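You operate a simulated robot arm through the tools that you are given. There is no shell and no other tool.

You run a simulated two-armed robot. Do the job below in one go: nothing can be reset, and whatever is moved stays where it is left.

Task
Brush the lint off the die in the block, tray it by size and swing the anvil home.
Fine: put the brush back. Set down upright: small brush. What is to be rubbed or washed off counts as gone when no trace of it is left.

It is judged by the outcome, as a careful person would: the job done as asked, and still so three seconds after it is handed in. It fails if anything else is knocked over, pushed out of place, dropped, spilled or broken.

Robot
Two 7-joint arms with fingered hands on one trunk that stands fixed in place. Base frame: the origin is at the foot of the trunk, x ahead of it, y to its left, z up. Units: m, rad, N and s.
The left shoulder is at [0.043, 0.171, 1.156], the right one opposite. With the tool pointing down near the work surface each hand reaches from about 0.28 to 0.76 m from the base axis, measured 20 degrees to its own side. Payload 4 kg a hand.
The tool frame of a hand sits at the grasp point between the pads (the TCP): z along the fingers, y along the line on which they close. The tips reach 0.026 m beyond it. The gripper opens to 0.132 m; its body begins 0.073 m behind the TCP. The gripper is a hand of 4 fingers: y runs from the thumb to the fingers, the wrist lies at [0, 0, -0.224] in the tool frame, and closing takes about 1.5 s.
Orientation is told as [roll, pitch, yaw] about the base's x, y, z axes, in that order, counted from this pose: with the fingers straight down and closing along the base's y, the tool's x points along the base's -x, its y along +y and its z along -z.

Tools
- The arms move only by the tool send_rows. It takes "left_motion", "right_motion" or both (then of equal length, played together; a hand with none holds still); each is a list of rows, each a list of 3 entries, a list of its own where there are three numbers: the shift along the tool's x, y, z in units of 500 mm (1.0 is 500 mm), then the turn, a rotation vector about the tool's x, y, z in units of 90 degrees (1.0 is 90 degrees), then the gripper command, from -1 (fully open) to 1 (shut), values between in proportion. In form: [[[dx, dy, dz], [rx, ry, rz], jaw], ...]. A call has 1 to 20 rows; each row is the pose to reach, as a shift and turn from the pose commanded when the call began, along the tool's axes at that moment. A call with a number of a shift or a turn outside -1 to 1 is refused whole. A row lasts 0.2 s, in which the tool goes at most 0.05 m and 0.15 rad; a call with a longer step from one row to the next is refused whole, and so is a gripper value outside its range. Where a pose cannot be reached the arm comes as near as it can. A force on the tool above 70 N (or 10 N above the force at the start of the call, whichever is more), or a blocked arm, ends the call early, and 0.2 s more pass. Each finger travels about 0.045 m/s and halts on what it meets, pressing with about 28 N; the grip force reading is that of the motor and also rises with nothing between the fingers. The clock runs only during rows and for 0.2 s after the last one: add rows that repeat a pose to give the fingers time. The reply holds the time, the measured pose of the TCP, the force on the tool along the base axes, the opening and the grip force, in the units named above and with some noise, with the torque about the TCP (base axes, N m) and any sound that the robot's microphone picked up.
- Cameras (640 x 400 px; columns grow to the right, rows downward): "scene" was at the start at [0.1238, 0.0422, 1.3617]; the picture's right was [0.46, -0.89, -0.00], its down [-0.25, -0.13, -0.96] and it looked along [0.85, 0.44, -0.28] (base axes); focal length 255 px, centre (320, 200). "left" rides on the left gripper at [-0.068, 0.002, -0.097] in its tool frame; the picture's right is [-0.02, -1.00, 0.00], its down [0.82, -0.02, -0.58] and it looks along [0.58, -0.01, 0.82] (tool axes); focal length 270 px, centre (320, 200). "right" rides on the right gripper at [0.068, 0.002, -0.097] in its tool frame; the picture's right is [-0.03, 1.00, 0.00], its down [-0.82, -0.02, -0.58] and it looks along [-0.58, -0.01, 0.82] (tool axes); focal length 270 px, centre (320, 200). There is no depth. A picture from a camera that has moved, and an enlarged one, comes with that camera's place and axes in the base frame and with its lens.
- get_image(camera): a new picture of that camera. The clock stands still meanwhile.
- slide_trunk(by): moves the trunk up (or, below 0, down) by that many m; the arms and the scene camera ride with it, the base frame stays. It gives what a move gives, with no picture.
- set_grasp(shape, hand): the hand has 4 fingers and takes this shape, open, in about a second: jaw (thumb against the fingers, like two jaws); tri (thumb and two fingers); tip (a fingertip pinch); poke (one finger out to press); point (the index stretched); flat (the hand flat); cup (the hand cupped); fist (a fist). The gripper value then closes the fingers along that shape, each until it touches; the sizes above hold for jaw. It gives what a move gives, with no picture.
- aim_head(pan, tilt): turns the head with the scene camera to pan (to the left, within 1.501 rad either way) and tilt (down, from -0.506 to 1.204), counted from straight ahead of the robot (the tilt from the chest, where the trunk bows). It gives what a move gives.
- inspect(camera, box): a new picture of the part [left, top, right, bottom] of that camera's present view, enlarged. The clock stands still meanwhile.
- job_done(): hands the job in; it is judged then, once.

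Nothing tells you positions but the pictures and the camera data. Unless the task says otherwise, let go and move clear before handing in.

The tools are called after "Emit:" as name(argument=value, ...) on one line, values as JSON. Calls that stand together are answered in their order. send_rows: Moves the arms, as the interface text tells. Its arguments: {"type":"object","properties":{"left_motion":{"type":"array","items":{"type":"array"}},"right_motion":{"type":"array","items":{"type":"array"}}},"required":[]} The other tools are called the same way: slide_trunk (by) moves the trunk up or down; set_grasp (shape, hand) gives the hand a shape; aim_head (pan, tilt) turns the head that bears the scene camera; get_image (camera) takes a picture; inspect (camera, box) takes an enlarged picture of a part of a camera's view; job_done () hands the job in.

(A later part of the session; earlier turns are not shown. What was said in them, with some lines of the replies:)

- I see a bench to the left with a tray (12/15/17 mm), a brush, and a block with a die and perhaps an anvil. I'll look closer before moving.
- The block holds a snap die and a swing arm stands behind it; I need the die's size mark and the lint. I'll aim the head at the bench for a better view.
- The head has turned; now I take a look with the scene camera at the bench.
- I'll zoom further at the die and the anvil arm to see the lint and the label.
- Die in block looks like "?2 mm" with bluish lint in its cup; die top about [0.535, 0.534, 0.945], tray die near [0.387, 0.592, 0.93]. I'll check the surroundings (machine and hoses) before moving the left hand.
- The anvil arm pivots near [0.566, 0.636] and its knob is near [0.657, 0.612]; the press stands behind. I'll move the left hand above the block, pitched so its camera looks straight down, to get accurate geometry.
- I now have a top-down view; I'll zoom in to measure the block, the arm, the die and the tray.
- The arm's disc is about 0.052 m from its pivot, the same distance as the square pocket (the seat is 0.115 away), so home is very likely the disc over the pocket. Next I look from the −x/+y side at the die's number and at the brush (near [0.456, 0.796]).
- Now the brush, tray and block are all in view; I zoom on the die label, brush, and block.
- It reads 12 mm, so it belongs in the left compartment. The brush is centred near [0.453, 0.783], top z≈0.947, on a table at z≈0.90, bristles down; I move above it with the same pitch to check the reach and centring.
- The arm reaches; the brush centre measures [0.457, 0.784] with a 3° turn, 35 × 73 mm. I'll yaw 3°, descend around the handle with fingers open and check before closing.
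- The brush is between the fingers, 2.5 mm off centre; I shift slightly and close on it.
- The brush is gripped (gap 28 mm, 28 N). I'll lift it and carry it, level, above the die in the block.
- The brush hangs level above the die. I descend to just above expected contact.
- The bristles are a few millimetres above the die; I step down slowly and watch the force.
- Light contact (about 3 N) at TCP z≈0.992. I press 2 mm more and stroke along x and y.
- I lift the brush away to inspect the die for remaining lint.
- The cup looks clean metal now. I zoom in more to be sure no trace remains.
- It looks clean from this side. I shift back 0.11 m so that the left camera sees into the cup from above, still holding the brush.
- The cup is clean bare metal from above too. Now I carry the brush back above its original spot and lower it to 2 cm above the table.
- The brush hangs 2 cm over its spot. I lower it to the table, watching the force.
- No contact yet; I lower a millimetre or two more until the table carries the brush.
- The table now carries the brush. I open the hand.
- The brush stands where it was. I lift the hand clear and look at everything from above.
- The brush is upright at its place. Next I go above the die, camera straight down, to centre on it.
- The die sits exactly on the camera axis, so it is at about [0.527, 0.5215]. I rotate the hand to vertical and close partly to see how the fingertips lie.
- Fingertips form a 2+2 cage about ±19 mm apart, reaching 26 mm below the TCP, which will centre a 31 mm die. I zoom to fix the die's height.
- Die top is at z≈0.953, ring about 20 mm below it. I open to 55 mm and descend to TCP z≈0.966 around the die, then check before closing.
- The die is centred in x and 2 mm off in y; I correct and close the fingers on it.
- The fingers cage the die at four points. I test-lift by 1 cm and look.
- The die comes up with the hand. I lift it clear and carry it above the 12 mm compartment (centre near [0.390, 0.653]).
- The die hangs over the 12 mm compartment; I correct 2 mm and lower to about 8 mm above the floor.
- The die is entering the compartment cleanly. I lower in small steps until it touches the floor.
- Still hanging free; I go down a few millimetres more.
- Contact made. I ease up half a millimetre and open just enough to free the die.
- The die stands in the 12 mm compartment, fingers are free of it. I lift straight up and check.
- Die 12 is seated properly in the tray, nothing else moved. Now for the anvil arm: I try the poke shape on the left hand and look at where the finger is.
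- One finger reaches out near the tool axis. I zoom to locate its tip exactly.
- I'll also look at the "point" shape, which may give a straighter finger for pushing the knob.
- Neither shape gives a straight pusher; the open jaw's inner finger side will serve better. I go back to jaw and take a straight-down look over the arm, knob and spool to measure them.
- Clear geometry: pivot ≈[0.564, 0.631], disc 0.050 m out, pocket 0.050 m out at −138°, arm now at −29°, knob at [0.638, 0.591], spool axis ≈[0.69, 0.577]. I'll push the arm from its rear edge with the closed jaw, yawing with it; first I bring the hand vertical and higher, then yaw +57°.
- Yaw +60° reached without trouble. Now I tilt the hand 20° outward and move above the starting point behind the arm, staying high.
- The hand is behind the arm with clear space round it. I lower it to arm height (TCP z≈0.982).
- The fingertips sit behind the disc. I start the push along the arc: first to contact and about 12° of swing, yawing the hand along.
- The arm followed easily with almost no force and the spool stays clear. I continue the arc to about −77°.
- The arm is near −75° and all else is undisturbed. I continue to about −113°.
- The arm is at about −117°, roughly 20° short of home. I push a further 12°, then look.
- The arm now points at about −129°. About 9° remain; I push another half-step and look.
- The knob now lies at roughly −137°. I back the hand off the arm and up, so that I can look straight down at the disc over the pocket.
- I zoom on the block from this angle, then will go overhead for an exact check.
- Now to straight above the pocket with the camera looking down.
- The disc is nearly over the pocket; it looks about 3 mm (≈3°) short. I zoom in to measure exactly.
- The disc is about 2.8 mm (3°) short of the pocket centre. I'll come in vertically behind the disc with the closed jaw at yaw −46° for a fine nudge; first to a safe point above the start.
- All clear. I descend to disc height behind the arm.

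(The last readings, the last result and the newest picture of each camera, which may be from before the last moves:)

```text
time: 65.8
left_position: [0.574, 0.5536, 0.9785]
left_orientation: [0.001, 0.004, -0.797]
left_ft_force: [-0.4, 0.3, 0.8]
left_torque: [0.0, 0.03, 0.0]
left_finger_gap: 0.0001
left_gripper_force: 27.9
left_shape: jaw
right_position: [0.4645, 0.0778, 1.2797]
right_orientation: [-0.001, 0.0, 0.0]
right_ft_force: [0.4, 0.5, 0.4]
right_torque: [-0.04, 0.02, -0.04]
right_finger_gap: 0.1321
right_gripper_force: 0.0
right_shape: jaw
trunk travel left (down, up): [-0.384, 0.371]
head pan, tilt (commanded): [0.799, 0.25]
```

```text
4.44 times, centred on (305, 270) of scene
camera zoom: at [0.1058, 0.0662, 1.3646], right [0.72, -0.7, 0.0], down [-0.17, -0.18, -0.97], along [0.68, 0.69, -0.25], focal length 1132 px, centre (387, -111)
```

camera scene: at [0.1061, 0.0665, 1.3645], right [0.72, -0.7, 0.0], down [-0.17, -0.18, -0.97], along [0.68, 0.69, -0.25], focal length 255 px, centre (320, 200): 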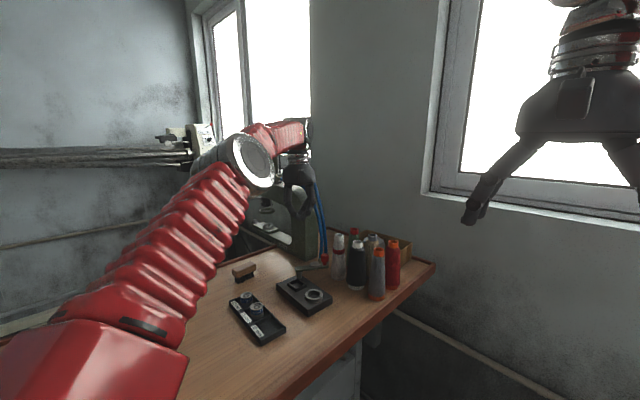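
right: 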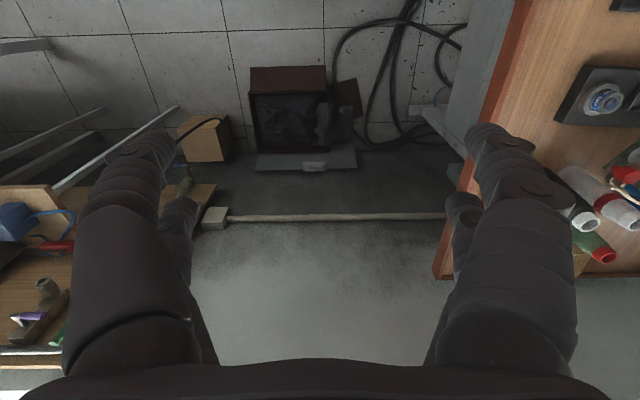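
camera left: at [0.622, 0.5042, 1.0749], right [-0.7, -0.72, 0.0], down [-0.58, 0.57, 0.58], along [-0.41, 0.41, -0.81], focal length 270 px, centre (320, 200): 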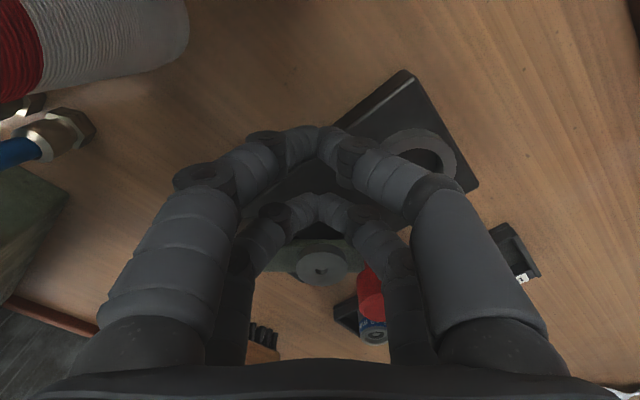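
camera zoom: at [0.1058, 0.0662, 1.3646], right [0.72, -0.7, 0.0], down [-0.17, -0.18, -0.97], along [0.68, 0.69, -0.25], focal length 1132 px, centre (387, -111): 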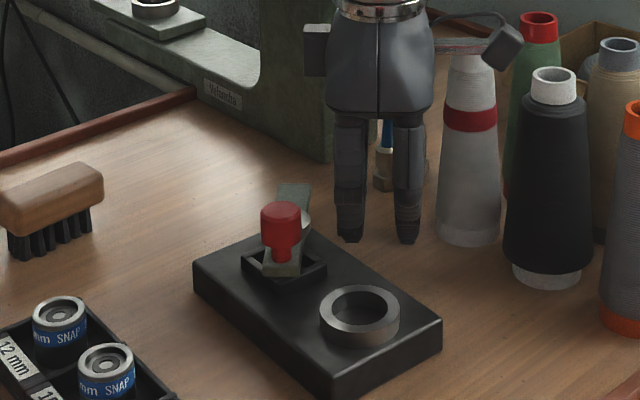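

I move forward 24 mm along the push direction, the last 3 mm being the nudge.

Emit:
send_rows(left_motion=[[[0.02, 0, 0], [0, 0, 0], 1], [[0.038, 0, 0], [0, 0, 0], 1], [[0.0435, 0, 0], [0, 0, 0], 1], [[0.0486, 0, 0], [0, 0, 0], 1], [[0.0486, 0, 0], [0, 0, 0], 1]])

Emit:
get_image(camera="left")

Emit:
inspect(camera="scene", box=[265, 225, 345, 315])

```text
time: 67.0
left_position: [0.5565, 0.5711, 0.978]
left_orientation: [0.001, 0.004, -0.796]
left_ft_force: [-0.6, 0.2, 0.4]
left_torque: [0.03, 0.02, 0.0]
left_finger_gap: 0.0
left_gripper_force: 27.9
left_shape: jaw
right_position: [0.465, 0.0782, 1.2793]
right_orientation: [0.0, 0.001, 0.0]
right_ft_force: [-1.0, 0.9, -0.3]
right_torque: [0.0, -0.01, 0.03]
right_finger_gap: 0.1318
right_gripper_force: 0.1
right_shape: jaw
trunk travel left (down, up): [-0.384, 0.371]
head pan, tilt (commanded): [0.799, 0.25]
```

```text
taken
camera left: at [0.6059, 0.5222, 1.0748], right [-0.7, -0.72, 0.0], down [-0.58, 0.57, 0.58], along [-0.41, 0.41, -0.81], focal length 270 px, centre (320, 200)
```

left: 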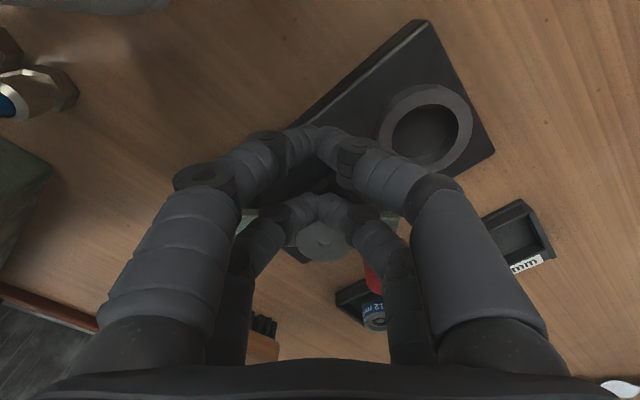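

```text
4.44 times, centred on (305, 270) of scene
camera zoom: at [0.1062, 0.0664, 1.3645], right [0.72, -0.7, 0.0], down [-0.17, -0.18, -0.97], along [0.68, 0.69, -0.25], focal length 1132 px, centre (387, -111)
```

zoom: 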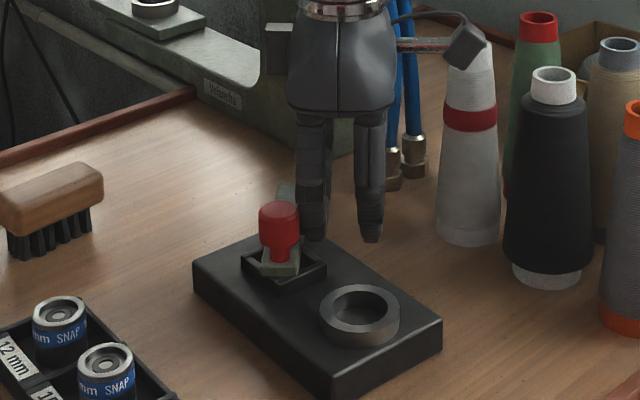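

The knob moved only slightly. I compare the same zoomed scene box as before.

Emit:
inspect(camera="scene", box=[280, 255, 320, 295])

```text
10.00 times, centred on (300, 275) of scene
camera zoom: at [0.1062, 0.0664, 1.3645], right [0.72, -0.7, 0.0], down [-0.17, -0.18, -0.97], along [0.68, 0.69, -0.25], focal length 2547 px, centre (520, -550)
```

zoom: 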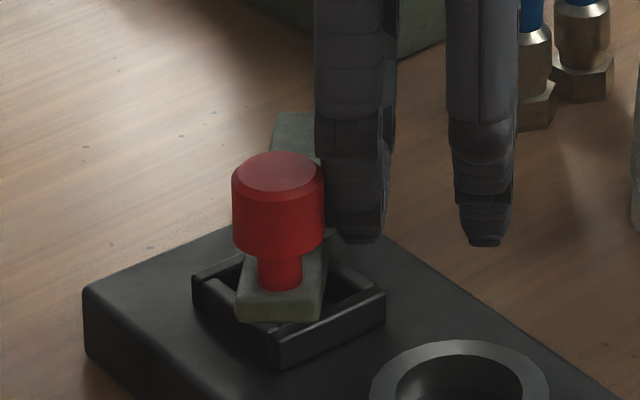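

Contact just made; the arm moved about 0.8°. I push 2.2 mm further.

Emit:
send_rows(left_motion=[[[0.0022, 0, 0], [0, 0, 0], 1], [[0.0044, 0, 0], [0, 0, 0], 1], [[0.0044, 0, 0], [0, 0, 0], 1]])

Emit:
inspect(camera="scene", box=[280, 255, 320, 295])

```text
time: 67.8
left_position: [0.5568, 0.5715, 0.9782]
left_orientation: [0.002, 0.004, -0.798]
left_ft_force: [0.1, -0.4, -0.2]
left_torque: [-0.04, -0.03, 0.03]
left_finger_gap: 0.0
left_gripper_force: 27.5
left_shape: jaw
right_position: [0.4654, 0.0787, 1.2805]
right_orientation: [0.0, -0.001, 0.0]
right_ft_force: [0.2, -0.5, -0.6]
right_torque: [-0.01, 0.01, -0.07]
right_finger_gap: 0.1317
right_gripper_force: 0.0
right_shape: jaw
trunk travel left (down, up): [-0.384, 0.371]
head pan, tilt (commanded): [0.799, 0.25]
```

```text
10.00 times, centred on (300, 275) of scene
camera zoom: at [0.1062, 0.0664, 1.3645], right [0.72, -0.7, 0.0], down [-0.17, -0.18, -0.97], along [0.68, 0.69, -0.25], focal length 2547 px, centre (520, -550)
```

zoom: 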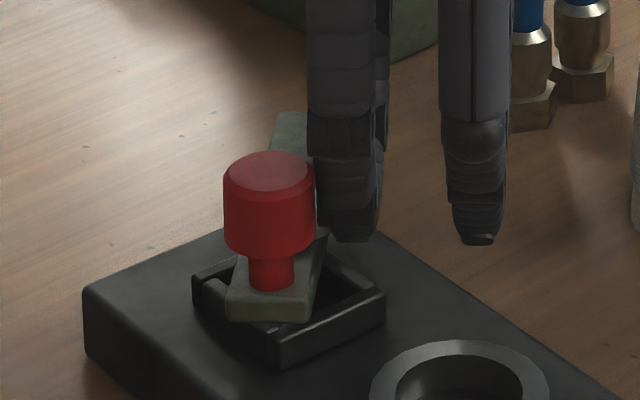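

The knob has moved about 2.4°. One more 0.7 mm, then back off and verify from overhead.

Emit:
send_rows(left_motion=[[[0.0014, 0, 0], [0, 0, 0], 1], [[0.0014, 0, 0], [0, 0, 0], 1]])

Emit:
inspect(camera="scene", box=[280, 255, 320, 295])

Emit:
send_rows(left_motion=[[[-0.02, 0, 0], [0, 0, 0], 1], [[-0.05, 0, 0], [0, 0, 0], 1], [[-0.05, 0, -0.07], [0, 0, 0], 1], [[-0.05, 0, -0.14], [0, 0, 0], 1], [[-0.05, 0, -0.21], [0, 0, 0], 1], [[-0.05, 0, -0.21], [0, 0, 0], 1]])

Emit:
send_rows(left_motion=[[[0, 0, 0], [0, 0, -0.09], 0.8], [[0, 0, 0], [0, 0, -0.18], 0.5], [[0, 0, 0], [0, 0, -0.27], 0], [[0, 0, 0], [0, 0, -0.36], -0.5], [[0, 0, 0], [0, 0, -0.45], -1], [[0, 0, 0], [0, 0, -0.508], -1], [[0, 0, 0], [0, 0, -0.508], -1]])

```text
time: 68.3
left_position: [0.556, 0.5732, 0.9788]
left_orientation: [0.002, 0.005, -0.798]
left_ft_force: [-0.2, -1.1, 0.7]
left_torque: [-0.02, -0.03, 0.02]
left_finger_gap: 0.0001
left_gripper_force: 28.1
left_shape: jaw
right_position: [0.4662, 0.0784, 1.2803]
right_orientation: [-0.001, 0.0, -0.001]
right_ft_force: [0.5, 0.1, 0.0]
right_torque: [0.0, -0.02, -0.01]
right_finger_gap: 0.1317
right_gripper_force: 0.1
right_shape: jaw
trunk travel left (down, up): [-0.384, 0.371]
head pan, tilt (commanded): [0.799, 0.25]
```

```text
10.00 times, centred on (300, 275) of scene
camera zoom: at [0.1062, 0.0663, 1.3645], right [0.72, -0.7, 0.0], down [-0.17, -0.18, -0.97], along [0.68, 0.69, -0.25], focal length 2547 px, centre (520, -550)
```

zoom: 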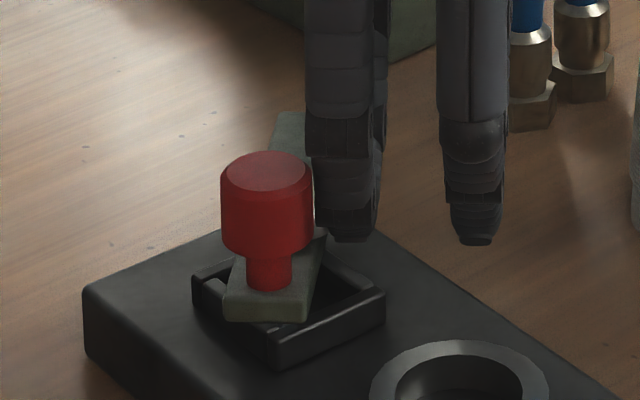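

```text
time: 69.8
left_position: [0.5731, 0.5538, 1.0846]
left_orientation: [-0.001, 0.004, -0.799]
left_ft_force: [0.5, 0.0, -0.6]
left_torque: [-0.02, -0.01, -0.01]
left_finger_gap: 0.0
left_gripper_force: 28.0
left_shape: jaw
right_position: [0.4653, 0.0799, 1.2793]
right_orientation: [0.001, 0.0, -0.002]
right_ft_force: [-0.2, 0.2, 0.1]
right_torque: [0.0, 0.04, 0.01]
right_finger_gap: 0.132
right_gripper_force: 0.1
right_shape: jaw
trunk travel left (down, up): [-0.384, 0.371]
head pan, tilt (commanded): [0.799, 0.25]
```

```text
time: 71.3
left_position: [0.5729, 0.5543, 1.0845]
left_orientation: [0.002, 0.002, 0.002]
left_ft_force: [-0.5, 0.0, 0.3]
left_torque: [0.02, 0.01, 0.03]
left_finger_gap: 0.1126
left_gripper_force: 0.0
left_shape: jaw
right_position: [0.4656, 0.0789, 1.2804]
right_orientation: [0.0, -0.001, 0.001]
right_ft_force: [0.2, -0.7, -0.6]
right_torque: [-0.08, -0.01, 0.0]
right_finger_gap: 0.1318
right_gripper_force: 0.1
right_shape: jaw
trunk travel left (down, up): [-0.384, 0.371]
head pan, tilt (commanded): [0.799, 0.25]
```

Backed off. I return overhead to verify the disc's position over the pocket.

Emit:
send_rows(left_motion=[[[0.018, 0.017, -0.032], [0, -0.078, 0], -1], [[0.036, 0.034, -0.032], [0, -0.156, 0], -1], [[0.054, 0.051, -0.032], [0, -0.234, 0], -1], [[0.072, 0.068, -0.032], [0, -0.312, 0], -1], [[0.09, 0.0854, -0.032], [0, -0.389, 0], -1], [[0.09, 0.0854, -0.032], [0, -0.389, 0], -1]])

Emit:
get_image(camera="left")

Emit:
inspect(camera="left", box=[275, 160, 365, 250])

Emit:
inspect(camera="scene", box=[280, 255, 320, 295])

```text
time: 72.8
left_position: [0.529, 0.5968, 1.0999]
left_orientation: [0.003, -0.612, -0.003]
left_ft_force: [0.0, 0.3, 0.3]
left_torque: [-0.02, -0.01, 0.02]
left_finger_gap: 0.132
left_gripper_force: 0.0
left_shape: jaw
right_position: [0.465, 0.0781, 1.2803]
right_orientation: [0.0, 0.002, -0.002]
right_ft_force: [0.5, -0.7, 0.5]
right_torque: [0.04, 0.06, 0.0]
right_finger_gap: 0.1318
right_gripper_force: 0.0
right_shape: jaw
trunk travel left (down, up): [-0.384, 0.371]
head pan, tilt (commanded): [0.799, 0.25]
```

```text
taken
camera left: at [0.5285, 0.5977, 1.2178], right [0.02, -1.0, 0.01], down [-1.0, -0.02, 0.01], along [-0.01, -0.01, -1.0], focal length 270 px, centre (320, 200)
```

left: 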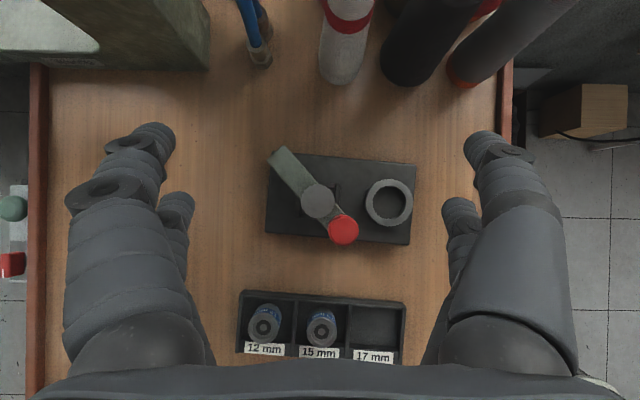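

```text
4.44 times, centred on (320, 205) of left
camera zoom: at [0.5285, 0.5977, 1.2178], right [0.02, -1.0, 0.01], down [-1.0, -0.02, 0.01], along [-0.01, -0.01, -1.0], focal length 1201 px, centre (320, 178)
```

zoom: 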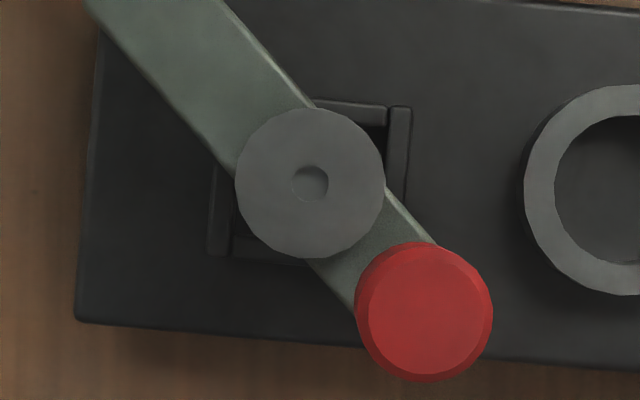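

```text
10.00 times, centred on (300, 275) of scene
camera zoom: at [0.1066, 0.0661, 1.3645], right [0.72, -0.7, 0.0], down [-0.17, -0.18, -0.97], along [0.68, 0.69, -0.25], focal length 2547 px, centre (520, -550)
```

zoom: 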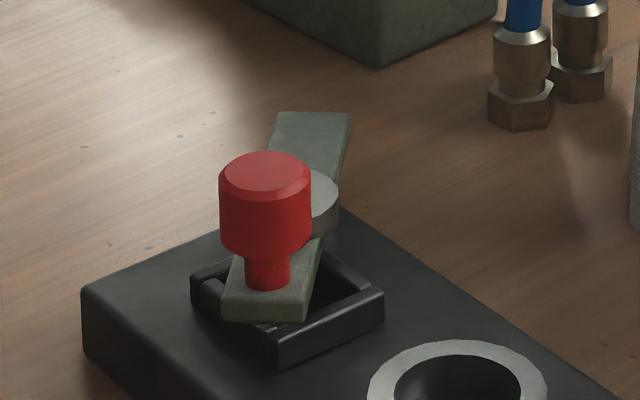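

The disc now sits within a millimetre of the pocket's centre. I retreat the left hand up and back to where it began and check the whole scene.

Emit:
send_rows(left_motion=[[[-0.046, 0, -0.066], [0, 0, 0], -1], [[-0.092, 0, -0.131], [0, 0, 0], -1], [[-0.05, -0.039, -0.17], [0, 0.078, 0], -1], [[-0.007, -0.078, -0.209], [0, 0.156, 0], -1], [[0.036, -0.116, -0.247], [0, 0.234, 0], -1], [[0.079, -0.155, -0.286], [0, 0.312, 0], -1], [[0.1216, -0.194, -0.3248], [0, 0.389, 0], -1], [[0.1216, -0.194, -0.3248], [0, 0.389, 0], -1]])

Emit:
get_image(camera="scene")

Emit:
inspect(camera="scene", box=[210, 220, 410, 350])

Emit:
get_image(camera="left")

```text
time: 74.5
left_position: [0.3854, 0.5002, 1.1979]
left_orientation: [0.004, 0.003, 0.0]
left_ft_force: [-0.5, -0.9, -0.4]
left_torque: [0.01, 0.02, 0.0]
left_finger_gap: 0.132
left_gripper_force: 0.1
left_shape: jaw
right_position: [0.465, 0.0785, 1.2786]
right_orientation: [0.0, 0.0, 0.0]
right_ft_force: [0.5, 0.7, 0.5]
right_torque: [-0.01, 0.01, 0.0]
right_finger_gap: 0.1319
right_gripper_force: 0.0
right_shape: jaw
trunk travel left (down, up): [-0.384, 0.371]
head pan, tilt (commanded): [0.799, 0.25]
```

```text
taken
camera scene: at [0.106, 0.0668, 1.3645], right [0.72, -0.7, 0.0], down [-0.17, -0.18, -0.97], along [0.68, 0.69, -0.25], focal length 255 px, centre (320, 200)
```

scene: 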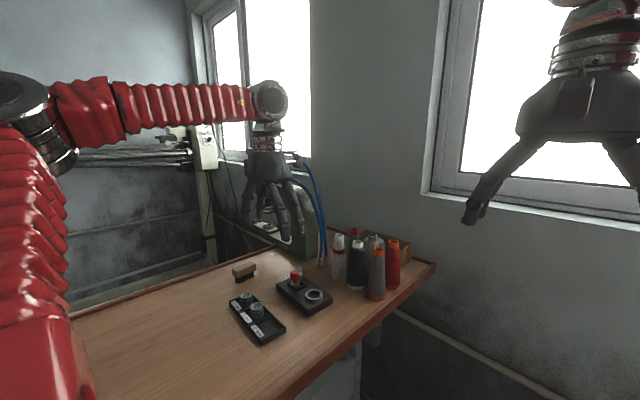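

```text
3.08 times, centred on (310, 285) of scene
camera zoom: at [0.106, 0.0668, 1.3645], right [0.72, -0.7, 0.0], down [-0.17, -0.18, -0.97], along [0.68, 0.69, -0.25], focal length 784 px, centre (351, -62)
```

zoom: 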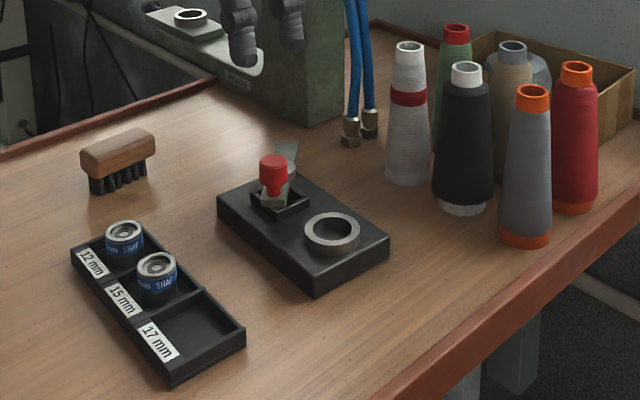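

```text
taken
camera left: at [0.4531, 0.5016, 1.2941], right [0.03, -1.0, 0.0], down [-0.81, -0.02, 0.58], along [-0.58, -0.01, -0.81], focal length 270 px, centre (320, 200)
```

left: 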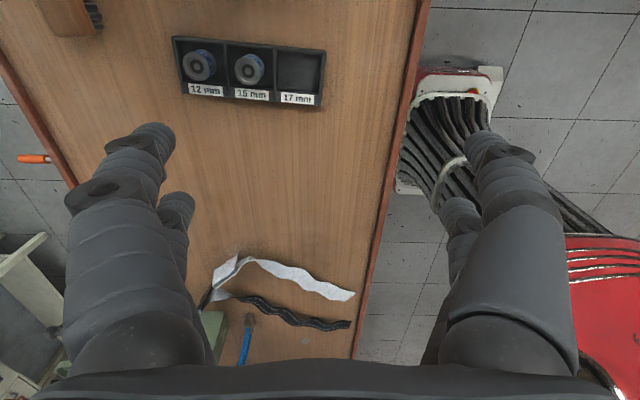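

Everything sits as at the start except the die and the arm. One last close look at the die's cup and the brush.

Emit:
inspect(camera="scene", box=[235, 285, 270, 315])

Emit:
inspect(camera="left", box=[165, 30, 335, 115])

Emit:
inspect(camera="scene", box=[215, 250, 325, 310])

```text
13.33 times, centred on (252, 300) of scene
camera zoom: at [0.106, 0.0668, 1.3645], right [0.72, -0.7, 0.0], down [-0.17, -0.18, -0.97], along [0.68, 0.69, -0.25], focal length 3396 px, centre (1220, -1133)
```

zoom: 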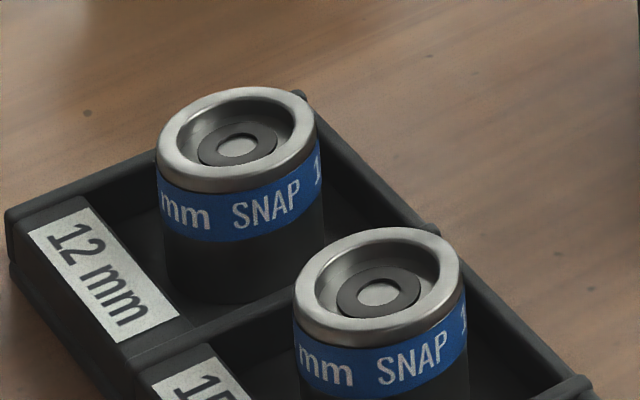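

```text
3.76 times, centred on (250, 72) of left
camera zoom: at [0.4531, 0.5016, 1.2941], right [0.03, -1.0, 0.0], down [-0.81, -0.02, 0.58], along [-0.58, -0.01, -0.81], focal length 1018 px, centre (584, 680)
```

zoom: 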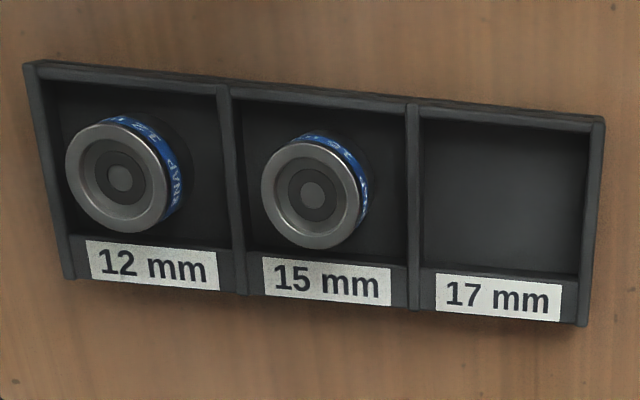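

```text
5.82 times, centred on (270, 280) of scene
camera zoom: at [0.106, 0.0668, 1.3645], right [0.72, -0.7, 0.0], down [-0.17, -0.18, -0.97], along [0.68, 0.69, -0.25], focal length 1482 px, centre (611, -266)
```

zoom: 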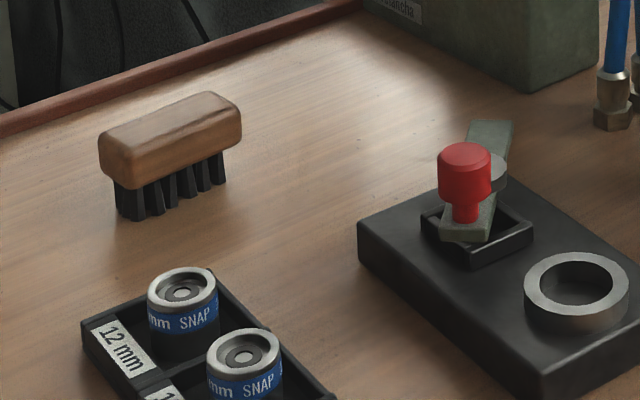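

The 12 mm die is clean and sits in the 12 mm compartment. The brush stands upright at its old place, the anvil disc is centred over its pocket, and the hands are clear, so I hand the job in.

Emit:
job_done()

```text
The job is handed in.
```

I can see the whole job finished on the bench, and I have handed it in.

- **Die:** I brushed the lint off. Zoomed views from above and from the side show bare metal with no trace left. It is marked 12 mm and now stands in the 12 mm compartment of the tray.
- **Brush:** It stands upright, bristles down, back where it started.
- **Anvil:** I swung the arm over the block until the disc was centred over the square pocket, within about a millimetre. I took that as home because the disc and the pocket are the same distance from the pivot. Nothing clicked or stopped the arm to confirm it.
- **Everything else:** The tray, the 15 mm die, the block, the spools and the press look unmoved in the final pictures. The left hand is back at its starting pose, and the right hand never moved.
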